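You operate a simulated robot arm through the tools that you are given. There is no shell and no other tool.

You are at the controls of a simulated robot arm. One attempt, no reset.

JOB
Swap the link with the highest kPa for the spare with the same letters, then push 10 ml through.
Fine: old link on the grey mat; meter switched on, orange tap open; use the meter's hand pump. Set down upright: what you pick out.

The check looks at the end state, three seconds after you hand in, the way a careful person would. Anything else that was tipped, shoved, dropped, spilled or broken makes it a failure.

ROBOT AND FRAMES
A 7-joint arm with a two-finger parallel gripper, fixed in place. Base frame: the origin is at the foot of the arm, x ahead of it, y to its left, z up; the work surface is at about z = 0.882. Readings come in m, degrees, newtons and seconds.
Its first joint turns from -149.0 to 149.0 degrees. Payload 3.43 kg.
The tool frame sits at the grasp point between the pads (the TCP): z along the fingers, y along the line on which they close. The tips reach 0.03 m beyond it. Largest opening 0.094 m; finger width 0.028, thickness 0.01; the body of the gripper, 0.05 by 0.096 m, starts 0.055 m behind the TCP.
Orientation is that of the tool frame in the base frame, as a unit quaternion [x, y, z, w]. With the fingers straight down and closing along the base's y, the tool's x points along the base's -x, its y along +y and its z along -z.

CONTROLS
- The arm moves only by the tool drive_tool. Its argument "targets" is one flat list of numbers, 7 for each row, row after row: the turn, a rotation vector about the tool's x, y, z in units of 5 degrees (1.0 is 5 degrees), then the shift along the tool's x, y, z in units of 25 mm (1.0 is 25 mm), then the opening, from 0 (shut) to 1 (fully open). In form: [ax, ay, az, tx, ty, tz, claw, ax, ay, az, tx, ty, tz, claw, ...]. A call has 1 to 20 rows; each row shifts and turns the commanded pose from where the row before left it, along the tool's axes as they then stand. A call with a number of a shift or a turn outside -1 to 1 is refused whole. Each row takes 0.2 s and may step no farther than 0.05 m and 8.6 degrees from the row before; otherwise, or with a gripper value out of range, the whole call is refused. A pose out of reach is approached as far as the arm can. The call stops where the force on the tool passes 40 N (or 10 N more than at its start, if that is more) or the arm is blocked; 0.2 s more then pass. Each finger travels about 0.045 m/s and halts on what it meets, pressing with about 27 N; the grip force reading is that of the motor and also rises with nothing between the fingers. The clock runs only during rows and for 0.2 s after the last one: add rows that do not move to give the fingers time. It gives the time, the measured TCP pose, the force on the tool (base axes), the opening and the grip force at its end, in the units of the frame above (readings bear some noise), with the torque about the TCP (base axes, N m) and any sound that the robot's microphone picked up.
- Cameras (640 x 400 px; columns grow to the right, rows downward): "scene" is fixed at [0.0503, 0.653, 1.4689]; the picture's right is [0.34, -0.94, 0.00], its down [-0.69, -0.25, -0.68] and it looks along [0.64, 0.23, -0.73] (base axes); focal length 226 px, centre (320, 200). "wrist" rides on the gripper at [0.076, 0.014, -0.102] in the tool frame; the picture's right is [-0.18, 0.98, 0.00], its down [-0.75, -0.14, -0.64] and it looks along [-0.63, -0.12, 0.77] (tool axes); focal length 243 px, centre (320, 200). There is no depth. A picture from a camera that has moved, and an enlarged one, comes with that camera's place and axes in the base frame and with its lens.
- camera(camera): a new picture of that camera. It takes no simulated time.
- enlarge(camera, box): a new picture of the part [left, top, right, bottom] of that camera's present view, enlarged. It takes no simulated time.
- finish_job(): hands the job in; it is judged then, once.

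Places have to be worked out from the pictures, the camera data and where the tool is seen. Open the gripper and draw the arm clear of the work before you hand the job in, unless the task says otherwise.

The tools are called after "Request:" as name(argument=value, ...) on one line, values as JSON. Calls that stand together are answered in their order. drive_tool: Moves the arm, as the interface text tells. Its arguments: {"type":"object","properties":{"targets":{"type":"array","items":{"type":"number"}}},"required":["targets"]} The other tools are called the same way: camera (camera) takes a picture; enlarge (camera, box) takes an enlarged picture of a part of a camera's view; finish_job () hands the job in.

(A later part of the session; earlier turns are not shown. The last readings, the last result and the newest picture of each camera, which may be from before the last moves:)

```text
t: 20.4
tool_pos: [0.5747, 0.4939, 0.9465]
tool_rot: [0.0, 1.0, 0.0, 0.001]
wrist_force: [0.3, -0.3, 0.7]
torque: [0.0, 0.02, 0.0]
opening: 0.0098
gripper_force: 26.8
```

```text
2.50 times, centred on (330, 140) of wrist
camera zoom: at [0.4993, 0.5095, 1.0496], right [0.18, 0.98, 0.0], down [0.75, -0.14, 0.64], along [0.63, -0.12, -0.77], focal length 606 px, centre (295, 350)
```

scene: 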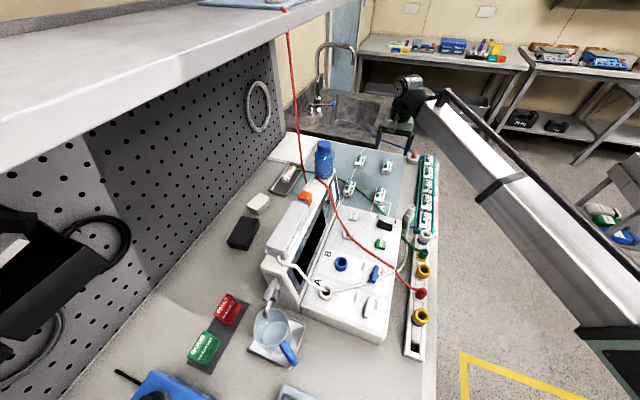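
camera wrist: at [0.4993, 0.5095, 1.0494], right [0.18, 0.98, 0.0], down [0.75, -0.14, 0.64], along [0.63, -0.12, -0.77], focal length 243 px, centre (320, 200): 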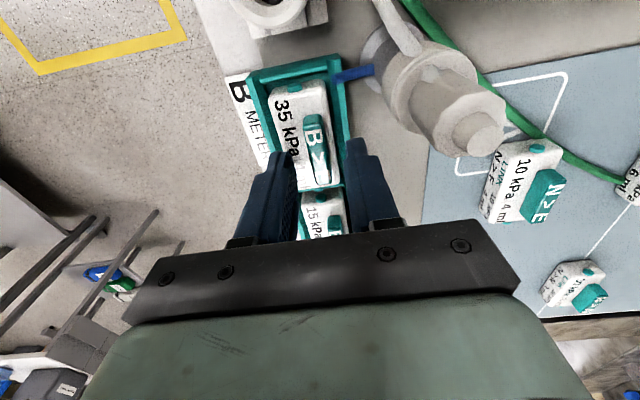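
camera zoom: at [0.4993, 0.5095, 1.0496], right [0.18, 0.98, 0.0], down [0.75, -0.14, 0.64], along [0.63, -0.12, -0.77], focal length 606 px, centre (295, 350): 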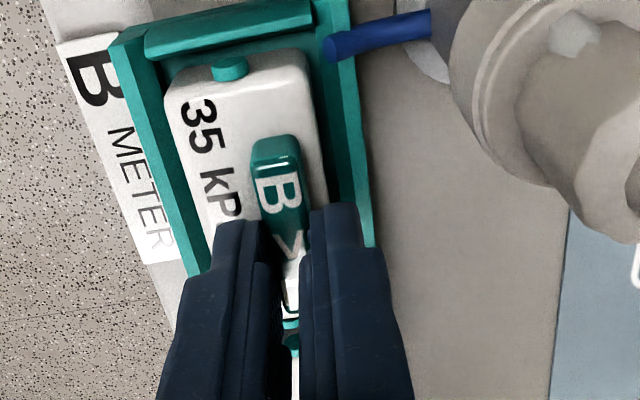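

Gripped with a 9.8 mm opening and 27 N. I'm lifting straight up, slowly at first.

Request:
drive_tool(targets=[0, 0, 0, 0, 0, -0.2, 0, 0, 0, 0, 0, 0, -0.3, 0, 0, 0, 0, 0, 0, -0.5, 0, 0, 0, 0, 0, 0, -0.8, 0, 0, 0, 0, 0, 0, -1, 0, 0, 0, 0, 0, 0, -0.6, 0])

Request:
enlarge(camera="wrist", box=[240, 0, 420, 220])

Request:
enlarge(camera="scene", box=[385, 140, 465, 240])

```text
t: 21.8
tool_pos: [0.5741, 0.4947, 1.0316]
tool_rot: [-0.001, 1.0, 0.0, 0.0]
wrist_force: [-0.3, 0.2, -0.5]
torque: [-0.01, 0.02, 0.03]
opening: 0.0101
gripper_force: 26.8
```

```text
1.82 times, centred on (330, 110) of wrist
camera zoom: at [0.4993, 0.5101, 1.135], right [0.18, 0.98, 0.0], down [0.75, -0.14, 0.64], along [0.63, -0.12, -0.77], focal length 441 px, centre (302, 364)
```

zoom: 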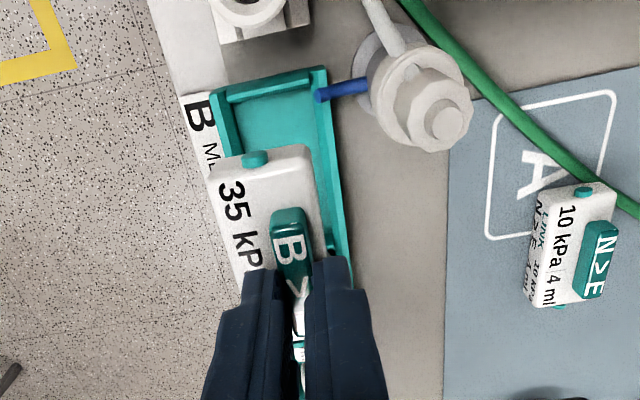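

```text
4.00 times, centred on (425, 190) of scene
camera zoom: at [0.0503, 0.653, 1.4689], right [0.34, -0.94, 0.0], down [-0.69, -0.25, -0.68], along [0.64, 0.23, -0.73], focal length 902 px, centre (-100, 240)
```

zoom: 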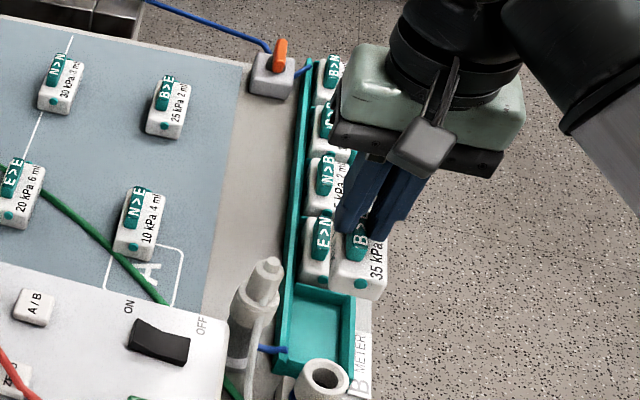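

The link came out cleanly. I'm carrying it to a clear patch of the grey mat between the two right-hand spares, centre about (0.72, 0.62).

Request:
drive_tool(targets=[0, 0, 0, -0.88, 0.755, 0, 0, 0, 0, 0, -0.88, 0.755, 0, 0, 0, 0, 0, -0.88, 0.755, 0, 0, 0, 0, 0, -0.88, 0.755, 0, 0, 0, 0, 0, -0.88, 0.755, 0, 0, 0, 0, 0, -0.88, 0.755, 0, 0, 0, 0, 0, -0.88, 0.755, 0, 0, 0, 0, 0, 0, 0, 1, 0, 0, 0, 0, 0, 0, 1, 0])

Request:
camera(camera="wrist")

Request:
enlarge(camera="scene", box=[330, 130, 430, 210])

```text
t: 23.8
tool_pos: [0.7297, 0.6276, 0.9817]
tool_rot: [0.0, 1.0, 0.0, 0.0]
wrist_force: [0.6, 0.3, -0.9]
torque: [0.02, -0.01, -0.02]
opening: 0.0102
gripper_force: 27.5
```

```text
taken
camera wrist: at [0.6535, 0.6422, 1.0849], right [0.18, 0.98, 0.0], down [0.75, -0.14, 0.64], along [0.63, -0.12, -0.77], focal length 243 px, centre (320, 200)
```

wrist: 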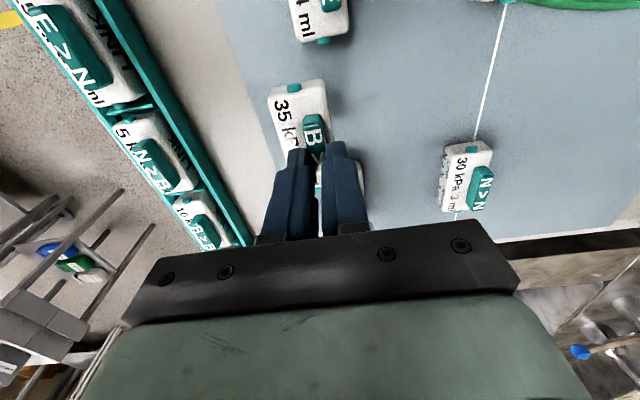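

```text
5.00 times, centred on (380, 170) of scene
camera zoom: at [0.0503, 0.653, 1.4689], right [0.34, -0.94, 0.0], down [-0.69, -0.25, -0.68], along [0.64, 0.23, -0.73], focal length 1128 px, centre (20, 350)
```

zoom: 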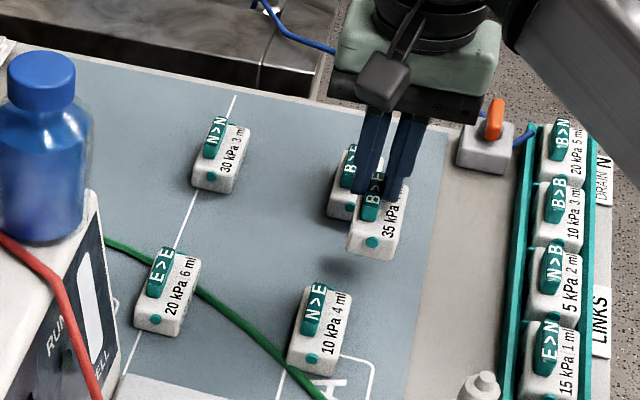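

Position is good. I'm lowering gently, nudging 4 mm back for extra clearance from the spare.

Request:
drive_tool(targets=[0, 0, 0, 0.16, 0, 0.4, 0, 0, 0, 0, 0, 0, 0.4, 0, 0, 0, 0, 0, 0, 0.4, 0, 0, 0, 0, 0, 0, 0.12, 0])

Request:
enlarge(camera="scene", box=[360, 140, 420, 200])

```text
t: 24.8
tool_pos: [0.7254, 0.6278, 0.9485]
tool_rot: [0.0, 1.0, -0.001, -0.001]
wrist_force: [0.2, -1.2, -0.6]
torque: [-0.02, 0.02, -0.02]
opening: 0.0101
gripper_force: 26.8
```

```text
6.67 times, centred on (390, 170) of scene
camera zoom: at [0.0503, 0.653, 1.4689], right [0.34, -0.94, 0.0], down [-0.69, -0.25, -0.68], along [0.64, 0.23, -0.73], focal length 1504 px, centre (-147, 400)
```

zoom: 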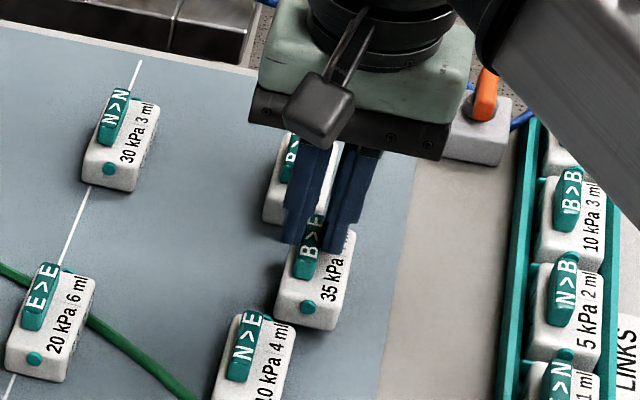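

Still above the mat by a few millimetres. I'll lower in 1 mm steps and watch the force.

Request:
drive_tool(targets=[0, 0, 0, 0, 0, 0.04, 0, 0, 0, 0, 0, 0, 0.04, 0])

Request:
drive_tool(targets=[0, 0, 0, 0, 0, 0.04, 0, 0, 0, 0, 0, 0, 0, 0])

Request:
drive_tool(targets=[0, 0, 0, 0, 0, 0.04, 0, 0, 0, 0, 0, 0, 0, 0])

```text
t: 25.4
tool_pos: [0.725, 0.6273, 0.948]
tool_rot: [0.0, 1.0, 0.001, 0.0]
wrist_force: [0.1, 0.1, -0.9]
torque: [-0.01, 0.01, -0.02]
opening: 0.0102
gripper_force: 26.3
```

```text
t: 26.0
tool_pos: [0.7256, 0.6278, 0.946]
tool_rot: [0.0, 1.0, 0.0, 0.0]
wrist_force: [-0.6, 0.3, -0.5]
torque: [0.0, 0.0, -0.01]
opening: 0.01
gripper_force: 26.6
```

```text
t: 26.6
tool_pos: [0.727, 0.6273, 0.9451]
tool_rot: [0.0, 1.0, 0.0, 0.0]
wrist_force: [0.3, -0.6, -1.1]
torque: [0.0, 0.01, 0.0]
opening: 0.0099
gripper_force: 27.0
```

Request:
drive_tool(targets=[0, 0, 0, 0, 0, 0.04, 0, 0, 0, 0, 0, 0, 0, 0])

Request:
drive_tool(targets=[0, 0, 0, 0, 0, 0.04, 0, 0, 0, 0, 0, 0, 0, 0])

Request:
enlarge(camera="scene", box=[370, 160, 410, 200])

```text
t: 27.2
tool_pos: [0.7249, 0.6265, 0.9426]
tool_rot: [-0.001, 1.0, 0.0, 0.001]
wrist_force: [0.2, 0.4, -0.6]
torque: [-0.02, 0.03, 0.0]
opening: 0.0099
gripper_force: 27.2
```

```text
t: 27.8
tool_pos: [0.7261, 0.6267, 0.9427]
tool_rot: [-0.001, 1.0, 0.001, 0.0]
wrist_force: [0.3, 0.7, -1.0]
torque: [0.03, 0.0, 0.03]
opening: 0.0103
gripper_force: 26.8
```

```text
10.00 times, centred on (390, 180) of scene
camera zoom: at [0.0503, 0.653, 1.4689], right [0.34, -0.94, 0.0], down [-0.69, -0.25, -0.68], along [0.64, 0.23, -0.73], focal length 2256 px, centre (-380, 400)
```

zoom: 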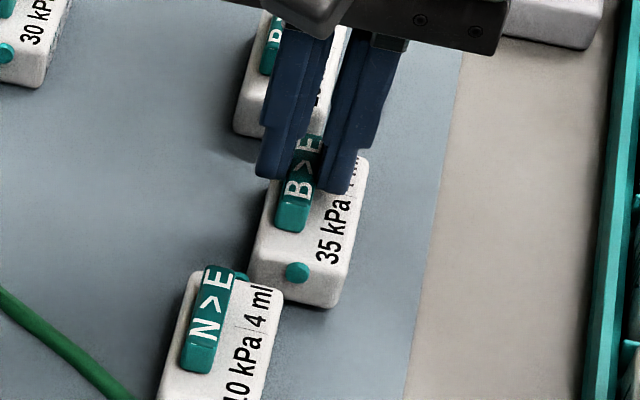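

No contact force yet at about 0.9425, so I'll continue in 1 mm steps.

Request:
drive_tool(targets=[0, 0, 0, 0, 0, 0.04, 0, 0, 0, 0, 0, 0, 0, 0])

Request:
drive_tool(targets=[0, 0, 0, 0, 0, 0.04, 0, 0, 0, 0, 0, 0, 0, 0])

```text
t: 28.4
tool_pos: [0.7265, 0.6275, 0.9417]
tool_rot: [0.0, 1.0, 0.0, -0.001]
wrist_force: [-0.1, -1.2, 0.2]
torque: [0.0, 0.0, 0.02]
opening: 0.0101
gripper_force: 27.2
```

```text
t: 29.0
tool_pos: [0.7254, 0.6283, 0.941]
tool_rot: [0.0, 1.0, 0.0, 0.001]
wrist_force: [0.2, -0.3, -1.2]
torque: [-0.01, -0.04, -0.02]
opening: 0.0103
gripper_force: 26.9
```

Request:
drive_tool(targets=[0, 0, 0, 0, 0, 0.04, 0, 0, 0, 0, 0, 0, 0, 0])

Request:
drive_tool(targets=[0, 0, 0, 0, 0, 0.04, 0, 0, 0, 0, 0, 0, 0, 0])

Request:
enlarge(camera="scene", box=[370, 160, 410, 200])

Request:
enlarge(camera="wrist", box=[240, 40, 420, 220])

```text
t: 29.6
tool_pos: [0.7254, 0.6272, 0.9397]
tool_rot: [0.0, 1.0, 0.0, -0.001]
wrist_force: [1.8, 1.1, 8.7]
torque: [0.0, 0.12, 0.01]
opening: 0.0101
gripper_force: 27.3
```

```text
t: 30.2
tool_pos: [0.7242, 0.6275, 0.9395]
tool_rot: [0.0, 1.0, 0.002, 0.0]
wrist_force: [2.1, 1.0, 21.7]
torque: [0.04, 0.17, 0.0]
opening: 0.0101
gripper_force: 27.1
```

```text
10.00 times, centred on (390, 180) of scene
camera zoom: at [0.0503, 0.653, 1.4689], right [0.34, -0.94, 0.0], down [-0.69, -0.25, -0.68], along [0.64, 0.23, -0.73], focal length 2256 px, centre (-380, 400)
```

zoom: 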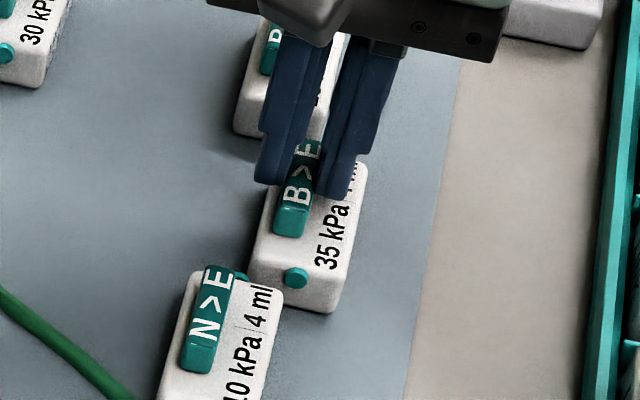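

```text
2.22 times, centred on (330, 130) of wrist
camera zoom: at [0.6489, 0.6421, 1.0433], right [0.18, 0.98, 0.0], down [0.75, -0.14, 0.64], along [0.63, -0.12, -0.77], focal length 539 px, centre (298, 356)
```

zoom: 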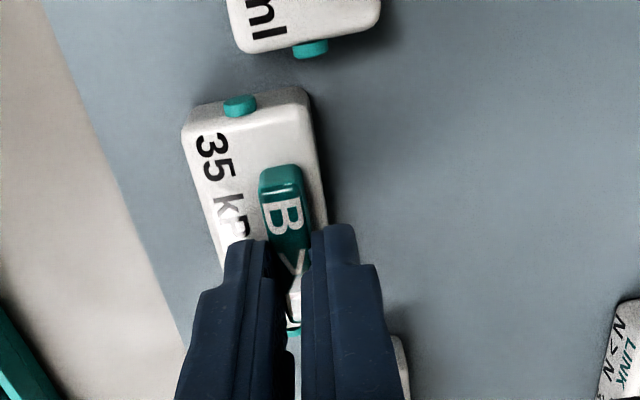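

Contact: the link rests on the mat at TCP z≈0.940. I'm relieving the press by about 1 mm, then opening.

Request:
drive_tool(targets=[0, 0, 0, 0, 0, -0.04, 0, 0, 0, 0, 0, 0, 0, 0])

Request:
drive_tool(targets=[0, 0, 0, 0, 0, 0, 0.12, 0, 0, 0, 0, 0, 0, 0.2, 0, 0, 0, 0, 0, 0, 0.34, 0, 0, 0, 0, 0, 0, 0.34])

Request:
enlarge(camera="wrist", box=[240, 40, 420, 220])

```text
t: 30.8
tool_pos: [0.7252, 0.6275, 0.9399]
tool_rot: [0.0, 1.0, 0.0, 0.0]
wrist_force: [2.7, 3.0, 16.8]
torque: [0.07, -0.1, -0.04]
opening: 0.01
gripper_force: 27.0
```

```text
t: 31.8
tool_pos: [0.7251, 0.6273, 0.9386]
tool_rot: [0.0, 1.0, 0.0, 0.0]
wrist_force: [-0.3, 0.6, 0.4]
torque: [0.01, -0.03, -0.03]
opening: 0.032
gripper_force: 0.1
```

```text
2.22 times, centred on (330, 130) of wrist
camera zoom: at [0.6491, 0.6424, 1.0429], right [0.18, 0.98, 0.0], down [0.75, -0.14, 0.64], along [0.63, -0.12, -0.77], focal length 539 px, centre (298, 356)
```

zoom: 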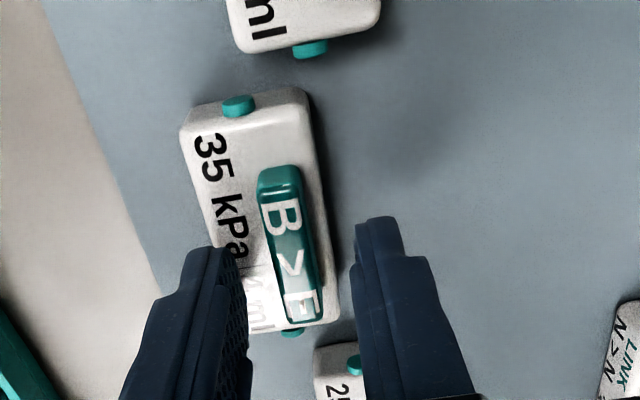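

Released, and the old link stands upright on the mat. I'm rising and moving over the spare (handle at 0.803, 0.648).

Request:
drive_tool(targets=[0, 0, 0, 0, 0, -0.4, 0.34, 0, 0, 0, 0, 0, -0.8, 0.34, 0, 0, 0, 0, 0, -1, 0.34, 0, 0, 0, -0.86, 0.2, 0, 0.34, 0, 0, 0, -0.86, 0.2, 0, 0.34, 0, 0, 0, -0.86, 0.2, 0, 0.34, 0, 0, 0, -0.86, 0.22, 0, 0.34])

Request:
camera(camera="wrist")

Request:
enlarge(camera="wrist", box=[240, 40, 420, 220])

```text
t: 33.4
tool_pos: [0.8103, 0.6476, 0.9957]
tool_rot: [-0.001, 1.0, 0.0, 0.0]
wrist_force: [0.6, 0.0, 0.3]
torque: [-0.01, 0.03, -0.01]
opening: 0.0321
gripper_force: 0.0
```

```text
taken
camera wrist: at [0.7352, 0.6627, 1.0982], right [0.18, 0.98, 0.0], down [0.75, -0.14, 0.64], along [0.63, -0.12, -0.77], focal length 243 px, centre (320, 200)
```

wrist: 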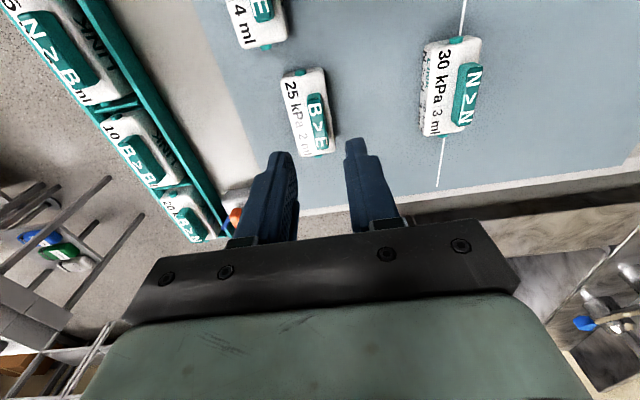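

```text
2.22 times, centred on (330, 130) of wrist
camera zoom: at [0.7352, 0.6627, 1.0982], right [0.18, 0.98, 0.0], down [0.75, -0.14, 0.64], along [0.63, -0.12, -0.77], focal length 539 px, centre (298, 356)
```

zoom: 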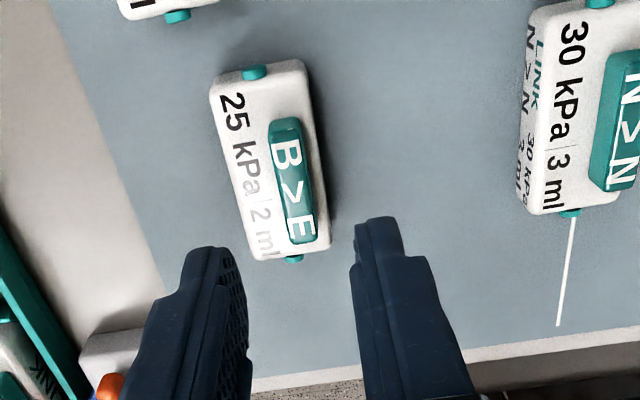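

The handle is confirmed near (0.8055, 0.648). I'm shifting +4 mm in x to match the old link's grip offset and descending to TCP z≈0.9405.

Request:
drive_tool(targets=[0, 0, 0, -0.16, 0, 0.6, 0.34, 0, 0, 0, 0, 0, 0.6, 0.34, 0, 0, 0, 0, 0, 0.5, 0.34, 0, 0, 0, 0, 0, 0.3, 0.34, 0, 0, 0, 0, 0, 0.2, 0.34, 0, 0, 0, 0, 0, 0, 0.34])

Request:
enlarge(camera="wrist", box=[240, 40, 420, 220])

```text
t: 34.8
tool_pos: [0.8149, 0.6477, 0.9392]
tool_rot: [-0.001, 1.0, 0.0, 0.0]
wrist_force: [0.1, 0.4, 1.3]
torque: [-0.02, 0.0, -0.03]
opening: 0.032
gripper_force: 0.0
```

```text
2.22 times, centred on (330, 130) of wrist
camera zoom: at [0.7388, 0.6631, 1.0426], right [0.18, 0.98, 0.0], down [0.75, -0.14, 0.64], along [0.63, -0.12, -0.77], focal length 539 px, centre (298, 356)
```

zoom: 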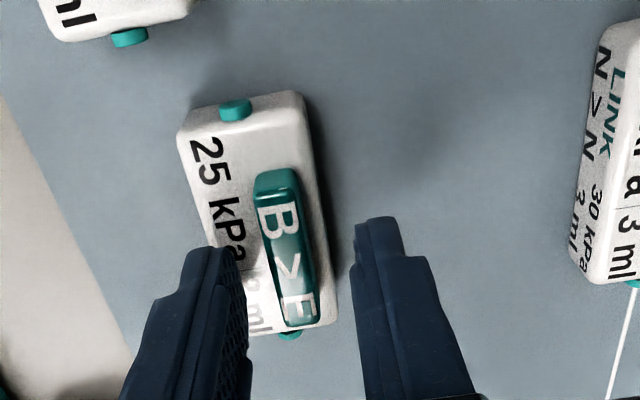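

The spare sits relative to the gripper almost exactly as the old one did (within ~1 mm). I'm closing on its handle.

Request:
drive_tool(targets=[0, 0, 0, 0, 0, 0, 0.0, 0, 0, 0, 0, 0, 0, 0.0, 0, 0, 0, 0, 0, 0, 0.0, 0, 0, 0, 0, 0, 0, 0.0])

Request:
enlarge(camera="wrist", box=[240, 40, 420, 220])

```text
t: 35.8
tool_pos: [0.8153, 0.6486, 0.9406]
tool_rot: [0.0, 1.0, 0.001, 0.0]
wrist_force: [-0.5, -0.1, -0.4]
torque: [0.01, 0.02, 0.0]
opening: 0.0103
gripper_force: 26.6
```

```text
2.22 times, centred on (330, 130) of wrist
camera zoom: at [0.7389, 0.6631, 1.0427], right [0.18, 0.98, 0.0], down [0.75, -0.14, 0.64], along [0.63, -0.12, -0.77], focal length 539 px, centre (298, 356)
```

zoom: 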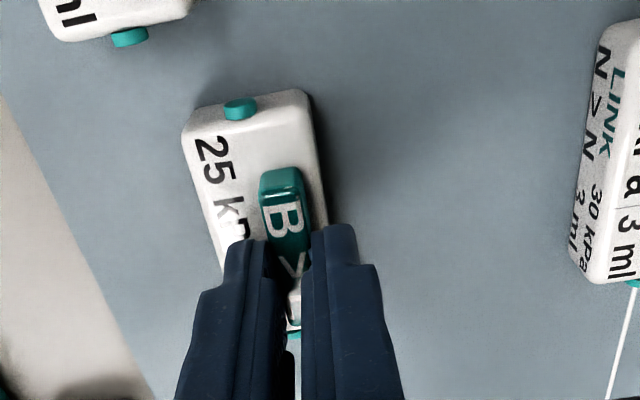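

Good grip, with the same geometry as before. I'm lifting and carrying the spare over the empty slot.

Request:
drive_tool(targets=[0, 0, 0, 0, 0, -0.4, 0, 0, 0, 0, 0, 0, -0.8, 0, 0, 0, 0, 0, 0, -1, 0, 0, 0, 0, 0, 0, -1, 0, 0, 0, 0, 0.965, -0.616, 0, 0, 0, 0, 0, 0.965, -0.616, 0, 0, 0, 0, 0, 0.965, -0.616, 0, 0, 0, 0, 0, 0.965, -0.616, 0, 0, 0, 0, 0, 0.965, -0.616, 0, 0, 0, 0, 0, 0.965, -0.616, 0, 0, 0, 0, 0, 0.965, -0.616, 0, 0, 0, 0, 0, 0.965, -0.616, 0, 0, 0, 0, 0, 0.965, -0.616, 0, 0, 0, 0, 0, 0.965, -0.616, 0, 0])

Request:
drive_tool(targets=[0, 0, 0, 0, 0, 0, 0])

Request:
drive_tool(targets=[0, 0, 0, 0, 0, 0, 0])

Request:
enlarge(camera="wrist", box=[240, 0, 420, 220])

Request:
enlarge(camera="scene", box=[385, 150, 465, 240])

```text
t: 38.8
tool_pos: [0.5733, 0.4937, 1.0199]
tool_rot: [0.0, 1.0, -0.001, 0.0]
wrist_force: [0.9, -0.7, -0.7]
torque: [0.02, -0.01, -0.01]
opening: 0.0101
gripper_force: 26.6
```

```text
t: 39.2
tool_pos: [0.5744, 0.4943, 1.0203]
tool_rot: [0.0, 1.0, 0.0, 0.0]
wrist_force: [0.4, -0.2, -0.3]
torque: [0.03, 0.01, -0.01]
opening: 0.0101
gripper_force: 26.8
```

```text
t: 39.6
tool_pos: [0.5736, 0.4939, 1.0195]
tool_rot: [0.0, 1.0, 0.0, 0.001]
wrist_force: [0.5, -0.4, 0.1]
torque: [0.0, -0.02, -0.02]
opening: 0.01
gripper_force: 27.3
```

```text
1.82 times, centred on (330, 110) of wrist
camera zoom: at [0.498, 0.5092, 1.1237], right [0.18, 0.98, 0.0], down [0.75, -0.14, 0.64], along [0.63, -0.12, -0.77], focal length 441 px, centre (302, 364)
```

zoom: 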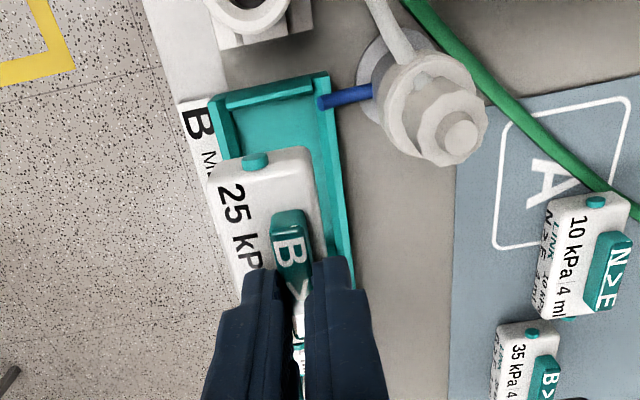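

```text
4.44 times, centred on (425, 195) of scene
camera zoom: at [0.0503, 0.653, 1.4689], right [0.34, -0.94, 0.0], down [-0.69, -0.25, -0.68], along [0.64, 0.23, -0.73], focal length 1002 px, centre (-147, 222)
```

zoom: 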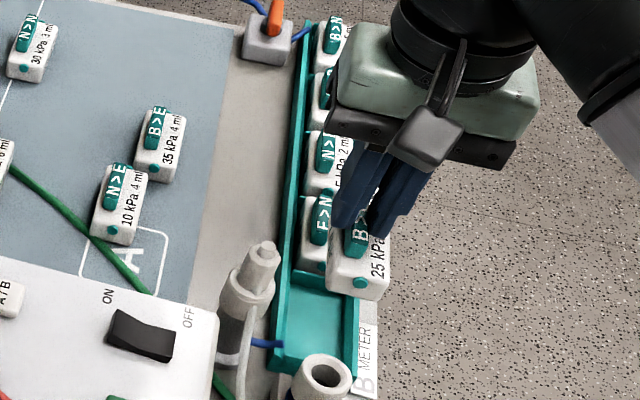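

The alignment matches the old link's seated pose to within about a millimetre. I'm lowering to just above the slot.

Request:
drive_tool(targets=[0, 0, 0, 0, 0.02, 0.8, 0, 0, 0, 0, 0, 0, 0.6, 0, 0, 0, 0, 0, 0, 0.4, 0, 0, 0, 0, 0, 0, 0, 0])

Request:
enlarge(camera="wrist", box=[240, 20, 420, 200])

Request:
enlarge(camera="scene", box=[395, 180, 445, 240])

```text
t: 40.6
tool_pos: [0.574, 0.4943, 0.9754]
tool_rot: [-0.001, 1.0, 0.0, 0.0]
wrist_force: [-0.2, 0.0, -0.5]
torque: [-0.02, 0.04, 0.0]
opening: 0.0102
gripper_force: 27.5
```

```text
2.22 times, centred on (330, 110) of wrist
camera zoom: at [0.4976, 0.5094, 1.0784], right [0.18, 0.98, 0.0], down [0.75, -0.14, 0.64], along [0.63, -0.12, -0.77], focal length 539 px, centre (298, 400)
```

zoom: 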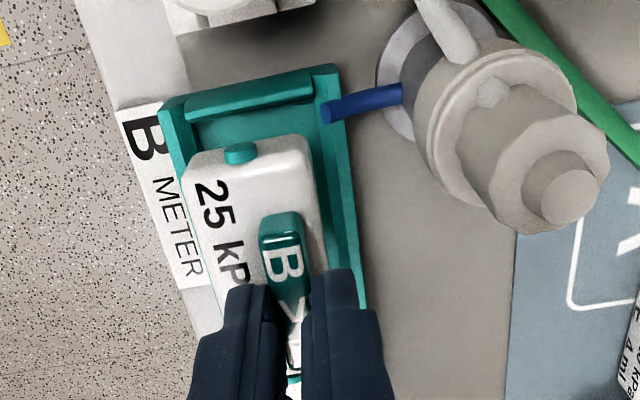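

```text
6.67 times, centred on (420, 210) of scene
camera zoom: at [0.0503, 0.653, 1.4689], right [0.34, -0.94, 0.0], down [-0.69, -0.25, -0.68], along [0.64, 0.23, -0.73], focal length 1504 px, centre (-347, 133)
```

zoom: 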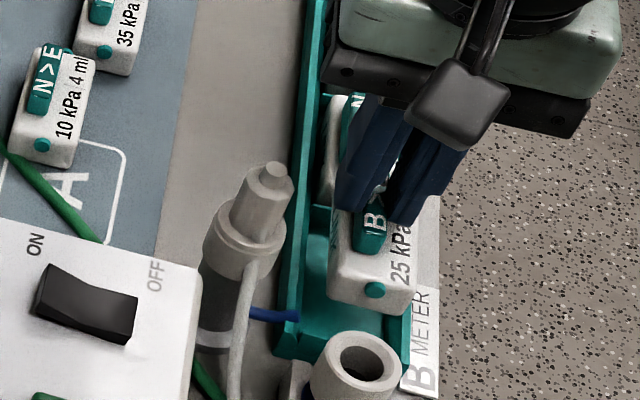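

Centred in the slot. I'm continuing down in smaller steps while monitoring the force.

Request:
drive_tool(targets=[0, 0, 0, -0.02, 0, 0.3, 0, 0, 0, 0, 0, 0, 0.2, 0, 0, 0, 0, 0, 0, 0.16, 0, 0, 0, 0, 0, 0, 0, 0])

Request:
enlarge(camera="wrist", box=[240, 20, 420, 200])

Request:
enlarge(camera="scene", box=[395, 180, 445, 240])

```text
t: 41.6
tool_pos: [0.574, 0.4939, 0.9591]
tool_rot: [0.0, 1.0, 0.0, 0.0]
wrist_force: [0.1, -0.4, -0.8]
torque: [-0.02, -0.01, -0.01]
opening: 0.0103
gripper_force: 26.6
```

```text
2.22 times, centred on (330, 110) of wrist
camera zoom: at [0.4983, 0.509, 1.0616], right [0.18, 0.98, 0.0], down [0.75, -0.14, 0.64], along [0.63, -0.12, -0.77], focal length 539 px, centre (298, 400)
```

zoom: 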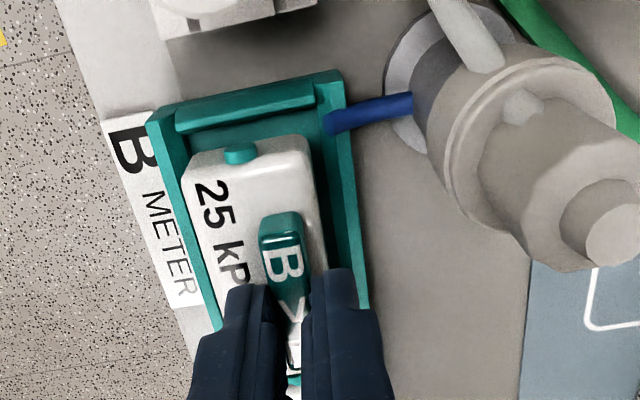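

```text
6.67 times, centred on (420, 210) of scene
camera zoom: at [0.0503, 0.653, 1.4689], right [0.34, -0.94, 0.0], down [-0.69, -0.25, -0.68], along [0.64, 0.23, -0.73], focal length 1504 px, centre (-347, 133)
```

zoom: 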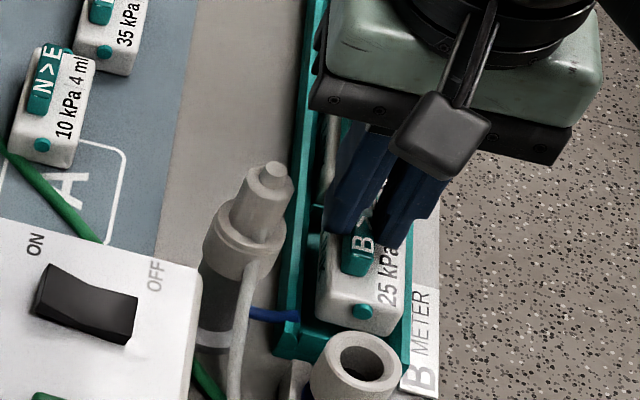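

Request:
drive_tool(targets=[0, 0, 0, 0, 0, 0.14, 0, 0, 0, 0, 0, 0, 0.12, 0, 0, 0, 0, 0, 0, 0.08, 0, 0, 0, 0, 0, 0, 0, 0])

Request:
drive_tool(targets=[0, 0, 0, 0, 0, 0.06, 0, 0, 0, 0, 0, 0, 0, 0])

Request:
enlarge(camera="wrist", box=[240, 20, 420, 200])

```text
t: 42.6
tool_pos: [0.5752, 0.4932, 0.9488]
tool_rot: [0.0, 1.0, 0.0, 0.0]
wrist_force: [-0.2, 0.1, 0.0]
torque: [0.0, 0.0, -0.01]
opening: 0.0102
gripper_force: 26.8
```

```text
t: 43.2
tool_pos: [0.5746, 0.4947, 0.9478]
tool_rot: [-0.001, 1.0, 0.0, 0.0]
wrist_force: [0.2, 0.1, 0.3]
torque: [-0.01, 0.0, 0.03]
opening: 0.0101
gripper_force: 27.0
```

```text
2.22 times, centred on (330, 110) of wrist
camera zoom: at [0.4986, 0.5093, 1.0512], right [0.18, 0.98, 0.0], down [0.75, -0.14, 0.64], along [0.63, -0.12, -0.77], focal length 539 px, centre (298, 400)
```

zoom: 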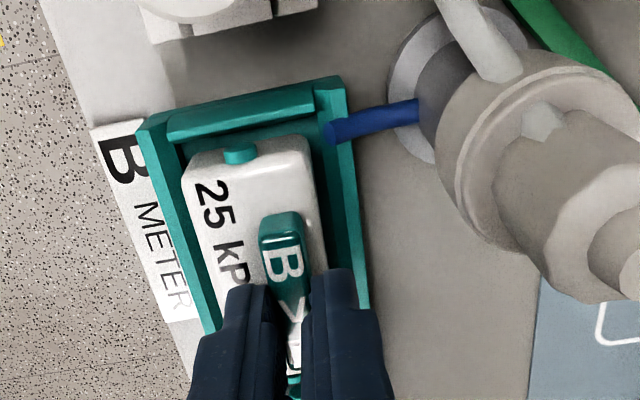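

Request:
drive_tool(targets=[0, 0, 0, 0, 0, 0.05, 0, 0, 0, 0, 0, 0, 0, 0])

Request:
drive_tool(targets=[0, 0, 0, 0, 0, 0.05, 0, 0, 0, 0, 0, 0, 0, 0])

Request:
drive_tool(targets=[0, 0, 0, 0, 0, 0.05, 0, 0, 0, 0, 0, 0, 0, 0])

```text
t: 43.8
tool_pos: [0.5752, 0.4933, 0.9481]
tool_rot: [0.0, 1.0, -0.001, 0.0]
wrist_force: [-0.4, -0.7, -0.7]
torque: [0.0, -0.01, 0.0]
opening: 0.0102
gripper_force: 26.5
```

```text
t: 44.4
tool_pos: [0.5742, 0.4942, 0.9448]
tool_rot: [0.001, 1.0, 0.0, 0.0]
wrist_force: [-1.1, 0.1, -0.8]
torque: [-0.03, -0.01, 0.01]
opening: 0.01
gripper_force: 26.8
```

```text
t: 45.0
tool_pos: [0.5758, 0.4938, 0.9461]
tool_rot: [0.0, 1.0, 0.001, 0.001]
wrist_force: [0.4, -0.9, 17.0]
torque: [-0.06, 0.23, 0.02]
opening: 0.0101
gripper_force: 26.8
```

Firm contact at z≈0.946, matching the old link's seated height. I'm easing off and releasing.

Request:
drive_tool(targets=[0, 0, 0, 0, 0, -0.03, 0, 0, 0, 0, 0, 0, 0, 0.12, 0, 0, 0, 0, 0, 0, 0.2, 0, 0, 0, 0, 0, 0, 0.32, 0, 0, 0, 0, 0, 0, 0.32])

Request:
enlarge(camera="wrist", box=[240, 20, 420, 200])

Request:
enlarge(camera="scene", box=[385, 160, 445, 240])

```text
t: 46.2
tool_pos: [0.5758, 0.494, 0.945]
tool_rot: [0.0, 1.0, 0.0, 0.0]
wrist_force: [0.0, -0.5, 0.2]
torque: [0.0, -0.03, -0.02]
opening: 0.0299
gripper_force: 0.0
```

```text
2.22 times, centred on (330, 110) of wrist
camera zoom: at [0.4986, 0.5089, 1.0483], right [0.18, 0.98, 0.0], down [0.75, -0.14, 0.64], along [0.63, -0.12, -0.77], focal length 539 px, centre (298, 400)
```

zoom: 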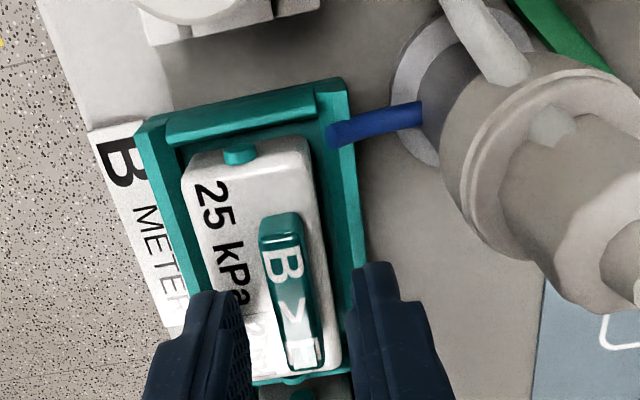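

```text
5.00 times, centred on (415, 200) of scene
camera zoom: at [0.0503, 0.653, 1.4689], right [0.34, -0.94, 0.0], down [-0.69, -0.25, -0.68], along [0.64, 0.23, -0.73], focal length 1128 px, centre (-155, 200)
```

zoom: 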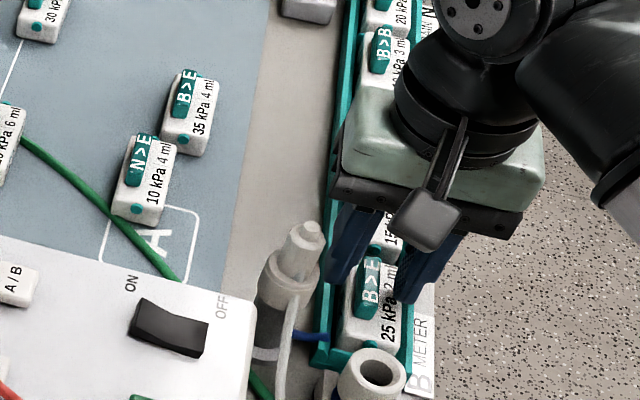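

Released. I'll rise straight up and compare the seated link with its original arrangement.

Request:
drive_tool(targets=[0, 0, 0, 0, 0, -0.4, 0.34, 0, 0, 0, 0, 0, -0.8, 0.34, 0, 0, 0, 0, 0, -1, 0.34, 0, 0, 0, -1, 0, -1, 0.34, 0, 0, 0, -1, 0, 0, 0.34])

Request:
enlarge(camera="wrist", box=[200, 0, 440, 150])

Request:
enlarge(camera="scene", box=[385, 190, 445, 240])

```text
t: 47.4
tool_pos: [0.6242, 0.4948, 1.0245]
tool_rot: [0.001, 1.0, 0.0, 0.0]
wrist_force: [-0.1, 0.2, 0.1]
torque: [0.01, 0.05, -0.02]
opening: 0.0317
gripper_force: 0.2
```

```text
2.67 times, centred on (320, 75) of wrist
camera zoom: at [0.5481, 0.5093, 1.1284], right [0.18, 0.98, 0.0], down [0.75, -0.14, 0.64], along [0.63, -0.12, -0.77], focal length 647 px, centre (320, 533)
```

zoom: 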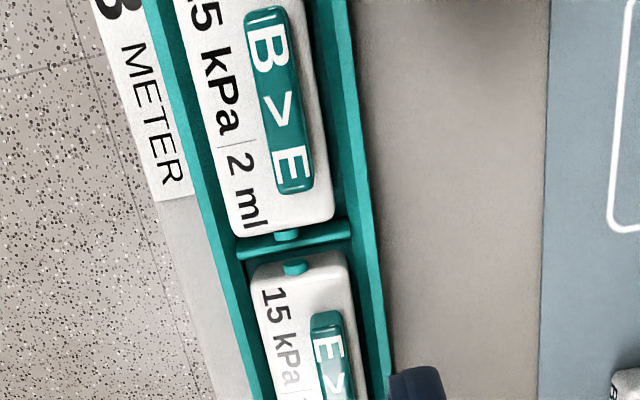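

```text
8.00 times, centred on (415, 215) of scene
camera zoom: at [0.0503, 0.653, 1.4689], right [0.34, -0.94, 0.0], down [-0.69, -0.25, -0.68], along [0.64, 0.23, -0.73], focal length 1804 px, centre (-440, 80)
```

zoom: 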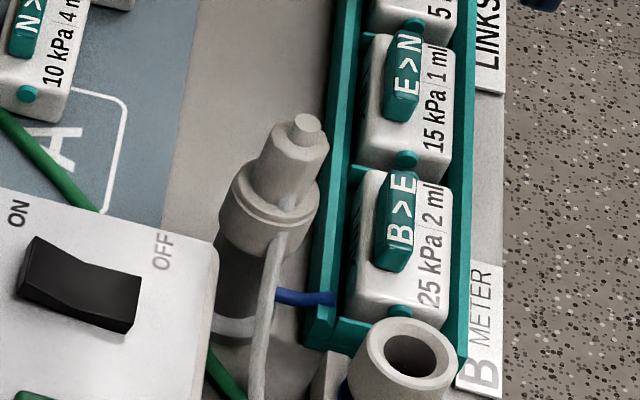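

The spare is seated exactly as the old link was. Next is the orange tap, so I'll move over it for a close look.

Request:
drive_tool(targets=[0, 0, 0, -0.93, 0.2, 0, 0.6, 0, 0, 0, -0.93, 0.2, 0, 0.6, 0, 0, 0, -0.93, 0.2, 0, 0.6, 0, 0, 0, -0.93, 0.2, 0, 0.6, 0, 0, 0, -0.93, 0.2, 0, 0.6, 0, 0, 0, -0.93, 0.2, 0, 0.6, 0, 0, 0, -0.93, 0.2, 0, 0.6, 0, 0, 0, -0.93, 0.2, 0, 0.6, 0, 0, 0, -0.93, 0.2, 0, 0.6, 0, 0, 0, -0.93, 0.2, 0, 0.6, 0, 0, 0, -0.93, 0.2, 0, 0.6])

Request:
camera(camera="wrist")

Request:
enlarge(camera="wrist", box=[240, 60, 400, 200])

Request:
enlarge(camera="scene", box=[400, 140, 430, 165])

```text
t: 49.8
tool_pos: [0.8803, 0.5489, 1.0261]
tool_rot: [0.0, 1.0, 0.0, 0.0]
wrist_force: [0.0, 0.2, 0.5]
torque: [0.02, -0.02, -0.03]
opening: 0.0564
gripper_force: 0.2
```

```text
taken
camera wrist: at [0.8037, 0.5649, 1.1289], right [0.18, 0.98, 0.0], down [0.75, -0.14, 0.64], along [0.63, -0.12, -0.77], focal length 243 px, centre (320, 200)
```

wrist: 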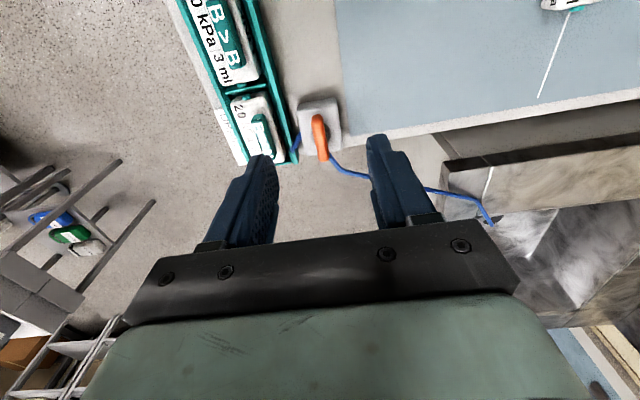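

```text
2.86 times, centred on (320, 130) of wrist
camera zoom: at [0.8037, 0.5649, 1.1289], right [0.18, 0.98, 0.0], down [0.75, -0.14, 0.64], along [0.63, -0.12, -0.77], focal length 693 px, centre (320, 400)
```

zoom: 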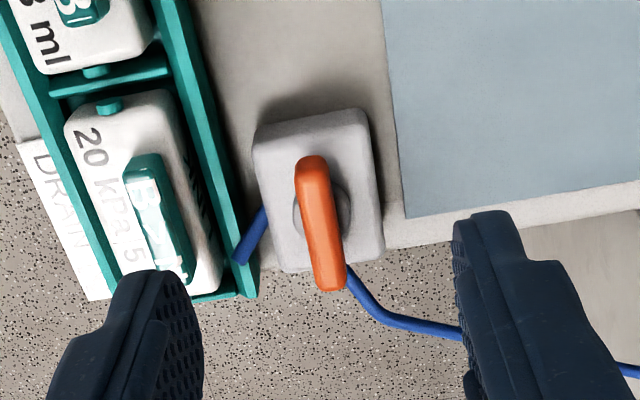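

```text
16.00 times, centred on (415, 152) of scene
camera zoom: at [0.0503, 0.653, 1.4689], right [0.34, -0.94, 0.0], down [-0.69, -0.25, -0.68], along [0.64, 0.23, -0.73], focal length 3609 px, centre (-1200, 960)
```

zoom: 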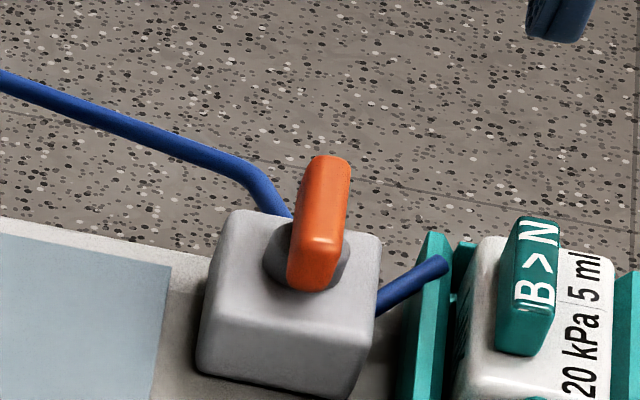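

The orange lever is a bar along x on a pivot at about (0.90, 0.547), top z≈0.935. I'll come down closer with a narrower opening to refine its centre.

Request:
drive_tool(targets=[0, 0, 0, -0.38, -0.04, 0, 0.34, 0, 0, 0, -0.38, -0.04, 0.6, 0.34, 0, 0, 0, 0, 0, 0.6, 0.34, 0, 0, 0, 0, 0, 0.6, 0.34, 0, 0, 0, 0, 0, 0, 0.34])

Request:
enlarge(camera="wrist", box=[220, 40, 420, 200])

Request:
enlarge(camera="scene", box=[390, 130, 440, 175])

```text
t: 51.0
tool_pos: [0.8998, 0.5471, 0.979]
tool_rot: [0.001, 1.0, 0.0, 0.0]
wrist_force: [-0.6, 0.3, -1.2]
torque: [-0.02, -0.01, 0.02]
opening: 0.0321
gripper_force: 0.0
```

```text
2.50 times, centred on (320, 120) of wrist
camera zoom: at [0.8231, 0.5621, 1.0827], right [0.18, 0.98, 0.0], down [0.75, -0.14, 0.64], along [0.63, -0.12, -0.77], focal length 606 px, centre (320, 400)
```

zoom: 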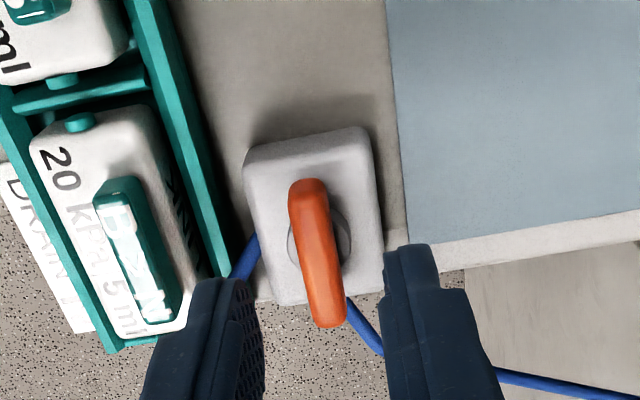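

```text
8.89 times, centred on (415, 152) of scene
camera zoom: at [0.0503, 0.653, 1.4689], right [0.34, -0.94, 0.0], down [-0.69, -0.25, -0.68], along [0.64, 0.23, -0.73], focal length 2005 px, centre (-524, 622)
```

zoom: 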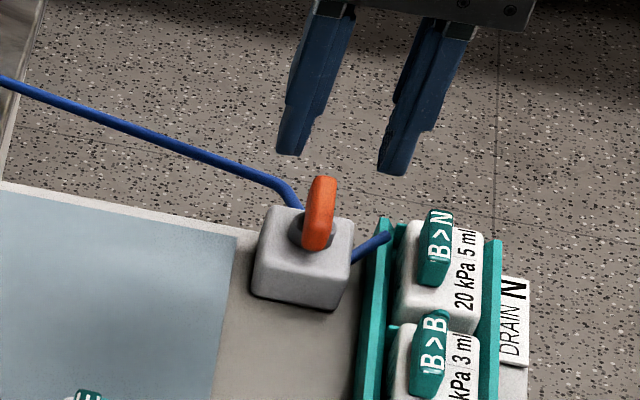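

The lever pivot refines to (0.899, 0.547), right at the tool's position. I'm descending so the fingertips straddle the bar, stopping just above the block top.

Request:
drive_tool(targets=[0, 0, 0, 0, 0, 0.5, 0.34, 0, 0, 0, 0, 0, 0.4, 0.34, 0, 0, 0, 0, 0, 0.34, 0.34, 0, 0, 0, 0, 0, 0, 0.34])

Request:
enlarge(camera="wrist", box=[220, 60, 420, 220])

Request:
enlarge(camera="scene", box=[390, 130, 440, 175])

```text
t: 52.0
tool_pos: [0.9002, 0.5477, 0.9484]
tool_rot: [0.0, 1.0, 0.0, 0.0]
wrist_force: [-0.2, -0.1, -0.6]
torque: [-0.02, 0.02, 0.01]
opening: 0.0321
gripper_force: 0.1
```

```text
2.50 times, centred on (320, 140) of wrist
camera zoom: at [0.8227, 0.5623, 1.052], right [0.18, 0.98, 0.0], down [0.75, -0.14, 0.64], along [0.63, -0.12, -0.77], focal length 606 px, centre (320, 350)
```

zoom: 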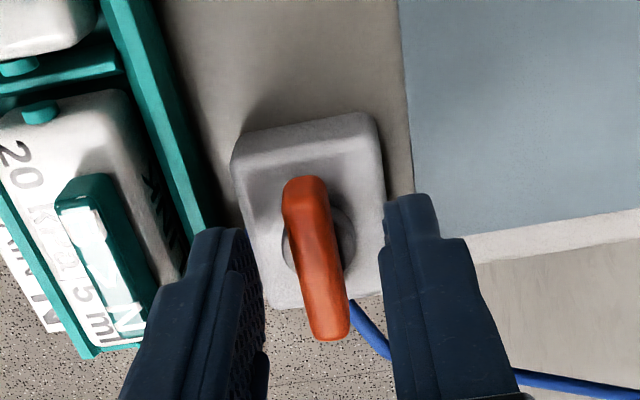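

```text
8.89 times, centred on (415, 152) of scene
camera zoom: at [0.0503, 0.653, 1.4689], right [0.34, -0.94, 0.0], down [-0.69, -0.25, -0.68], along [0.64, 0.23, -0.73], focal length 2005 px, centre (-524, 622)
```

zoom: 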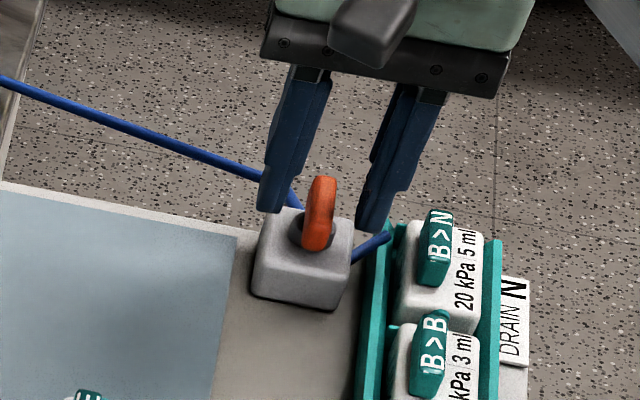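

The fingers straddle the lever. I'm closing on it.

Request:
drive_tool(targets=[0, 0, 0, 0, 0, 0, 0.0, 0, 0, 0, 0, 0, 0, 0.0, 0, 0, 0, 0, 0, 0, 0.0, 0, 0, 0, 0, 0, 0, 0.0])

Request:
enlarge(camera="scene", box=[390, 130, 440, 175])

Request:
enlarge(camera="wrist", box=[220, 60, 420, 220])

```text
t: 53.0
tool_pos: [0.8988, 0.5455, 0.9484]
tool_rot: [0.001, 1.0, -0.001, 0.0]
wrist_force: [-0.7, -13.7, -2.9]
torque: [-0.37, 0.12, -0.01]
opening: 0.0108
gripper_force: 44.4
```

```text
8.89 times, centred on (415, 152) of scene
camera zoom: at [0.0503, 0.653, 1.4689], right [0.34, -0.94, 0.0], down [-0.69, -0.25, -0.68], along [0.64, 0.23, -0.73], focal length 2005 px, centre (-524, 622)
```

zoom: 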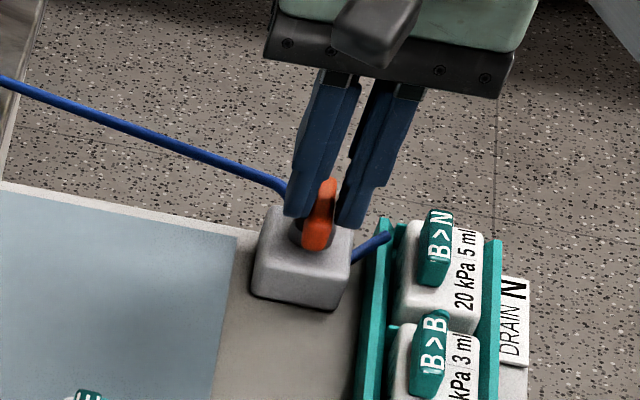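

```text
2.50 times, centred on (320, 140) of wrist
camera zoom: at [0.8228, 0.5611, 1.0521], right [0.19, 0.98, 0.0], down [0.75, -0.14, 0.64], along [0.63, -0.12, -0.77], focal length 606 px, centre (320, 350)
```

zoom: 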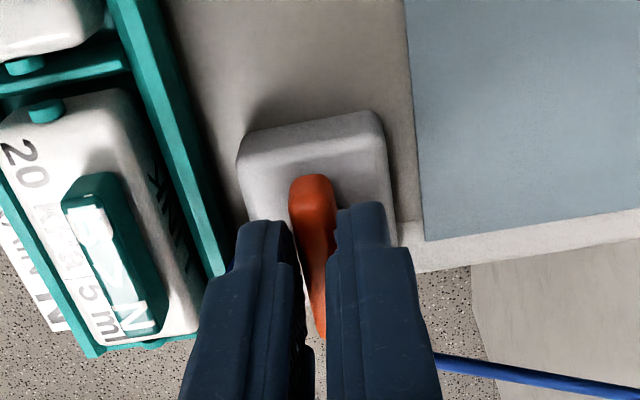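

The lever is held; there is a slight sideways preload of about 14 N. I'll test turning 5° one way and read the torque.

Request:
drive_tool(targets=[0, 0, 0, 0, 0, 0, 0.0])

Request:
drive_tool(targets=[0, 0, 0.8, 0, 0, 0, 0.0, 0, 0, 0, 0, 0, 0, 0.0])

```text
t: 53.4
tool_pos: [0.8987, 0.5452, 0.948]
tool_rot: [0.001, 1.0, -0.001, -0.001]
wrist_force: [-2.9, -16.3, -4.3]
torque: [-0.48, 0.05, -0.02]
opening: 0.0108
gripper_force: 45.2
```

```text
t: 54.0
tool_pos: [0.8994, 0.5459, 0.9487]
tool_rot: [0.035, 0.999, -0.001, 0.0]
wrist_force: [-1.2, -22.9, -7.7]
torque: [-0.45, 0.15, 1.44]
opening: 0.012
gripper_force: 45.1
```

Turning clockwise meets a 1.4 Nm resistance, likely the stop. I'll return to neutral, ease 1.5 mm toward −y, and test the other way.

Request:
drive_tool(targets=[0, 0, -0.8, 0, -0.06, 0, 0.0, 0, 0, 0, 0, 0, 0, 0.0])

Request:
drive_tool(targets=[0, 0, -0.8, 0, 0, 0, 0.0, 0, 0, 0, 0, 0, 0, 0.0])

```text
t: 54.6
tool_pos: [0.9005, 0.546, 0.9481]
tool_rot: [0.001, 1.0, 0.0, 0.0]
wrist_force: [-3.0, -15.6, -11.5]
torque: [-0.4, -0.19, -0.07]
opening: 0.0107
gripper_force: 44.5
```

```text
t: 55.2
tool_pos: [0.8997, 0.5455, 0.9492]
tool_rot: [-0.034, 0.999, -0.001, 0.0]
wrist_force: [-4.8, -15.7, -13.2]
torque: [-0.39, -0.74, -0.08]
opening: 0.0111
gripper_force: 44.7
```

Counter-clockwise turns freely. I'll relieve the sideways and vertical preload a little before continuing.

Request:
drive_tool(targets=[0, 0, 0, 0, -0.08, 0.04, 0.0, 0, 0, 0, 0, 0, 0, 0.0])

Request:
enlarge(camera="scene", box=[390, 130, 440, 175])

```text
t: 55.8
tool_pos: [0.8996, 0.5448, 0.949]
tool_rot: [-0.037, 0.999, 0.001, 0.0]
wrist_force: [-0.8, -1.3, -0.9]
torque: [-0.12, 1.12, -0.04]
opening: 0.0109
gripper_force: 44.7
```

```text
8.89 times, centred on (415, 152) of scene
camera zoom: at [0.0503, 0.653, 1.4689], right [0.34, -0.94, 0.0], down [-0.69, -0.25, -0.68], along [0.64, 0.23, -0.73], focal length 2005 px, centre (-524, 622)
```

zoom: 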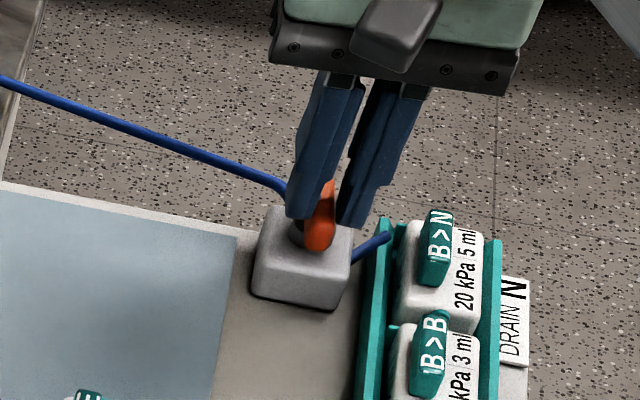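

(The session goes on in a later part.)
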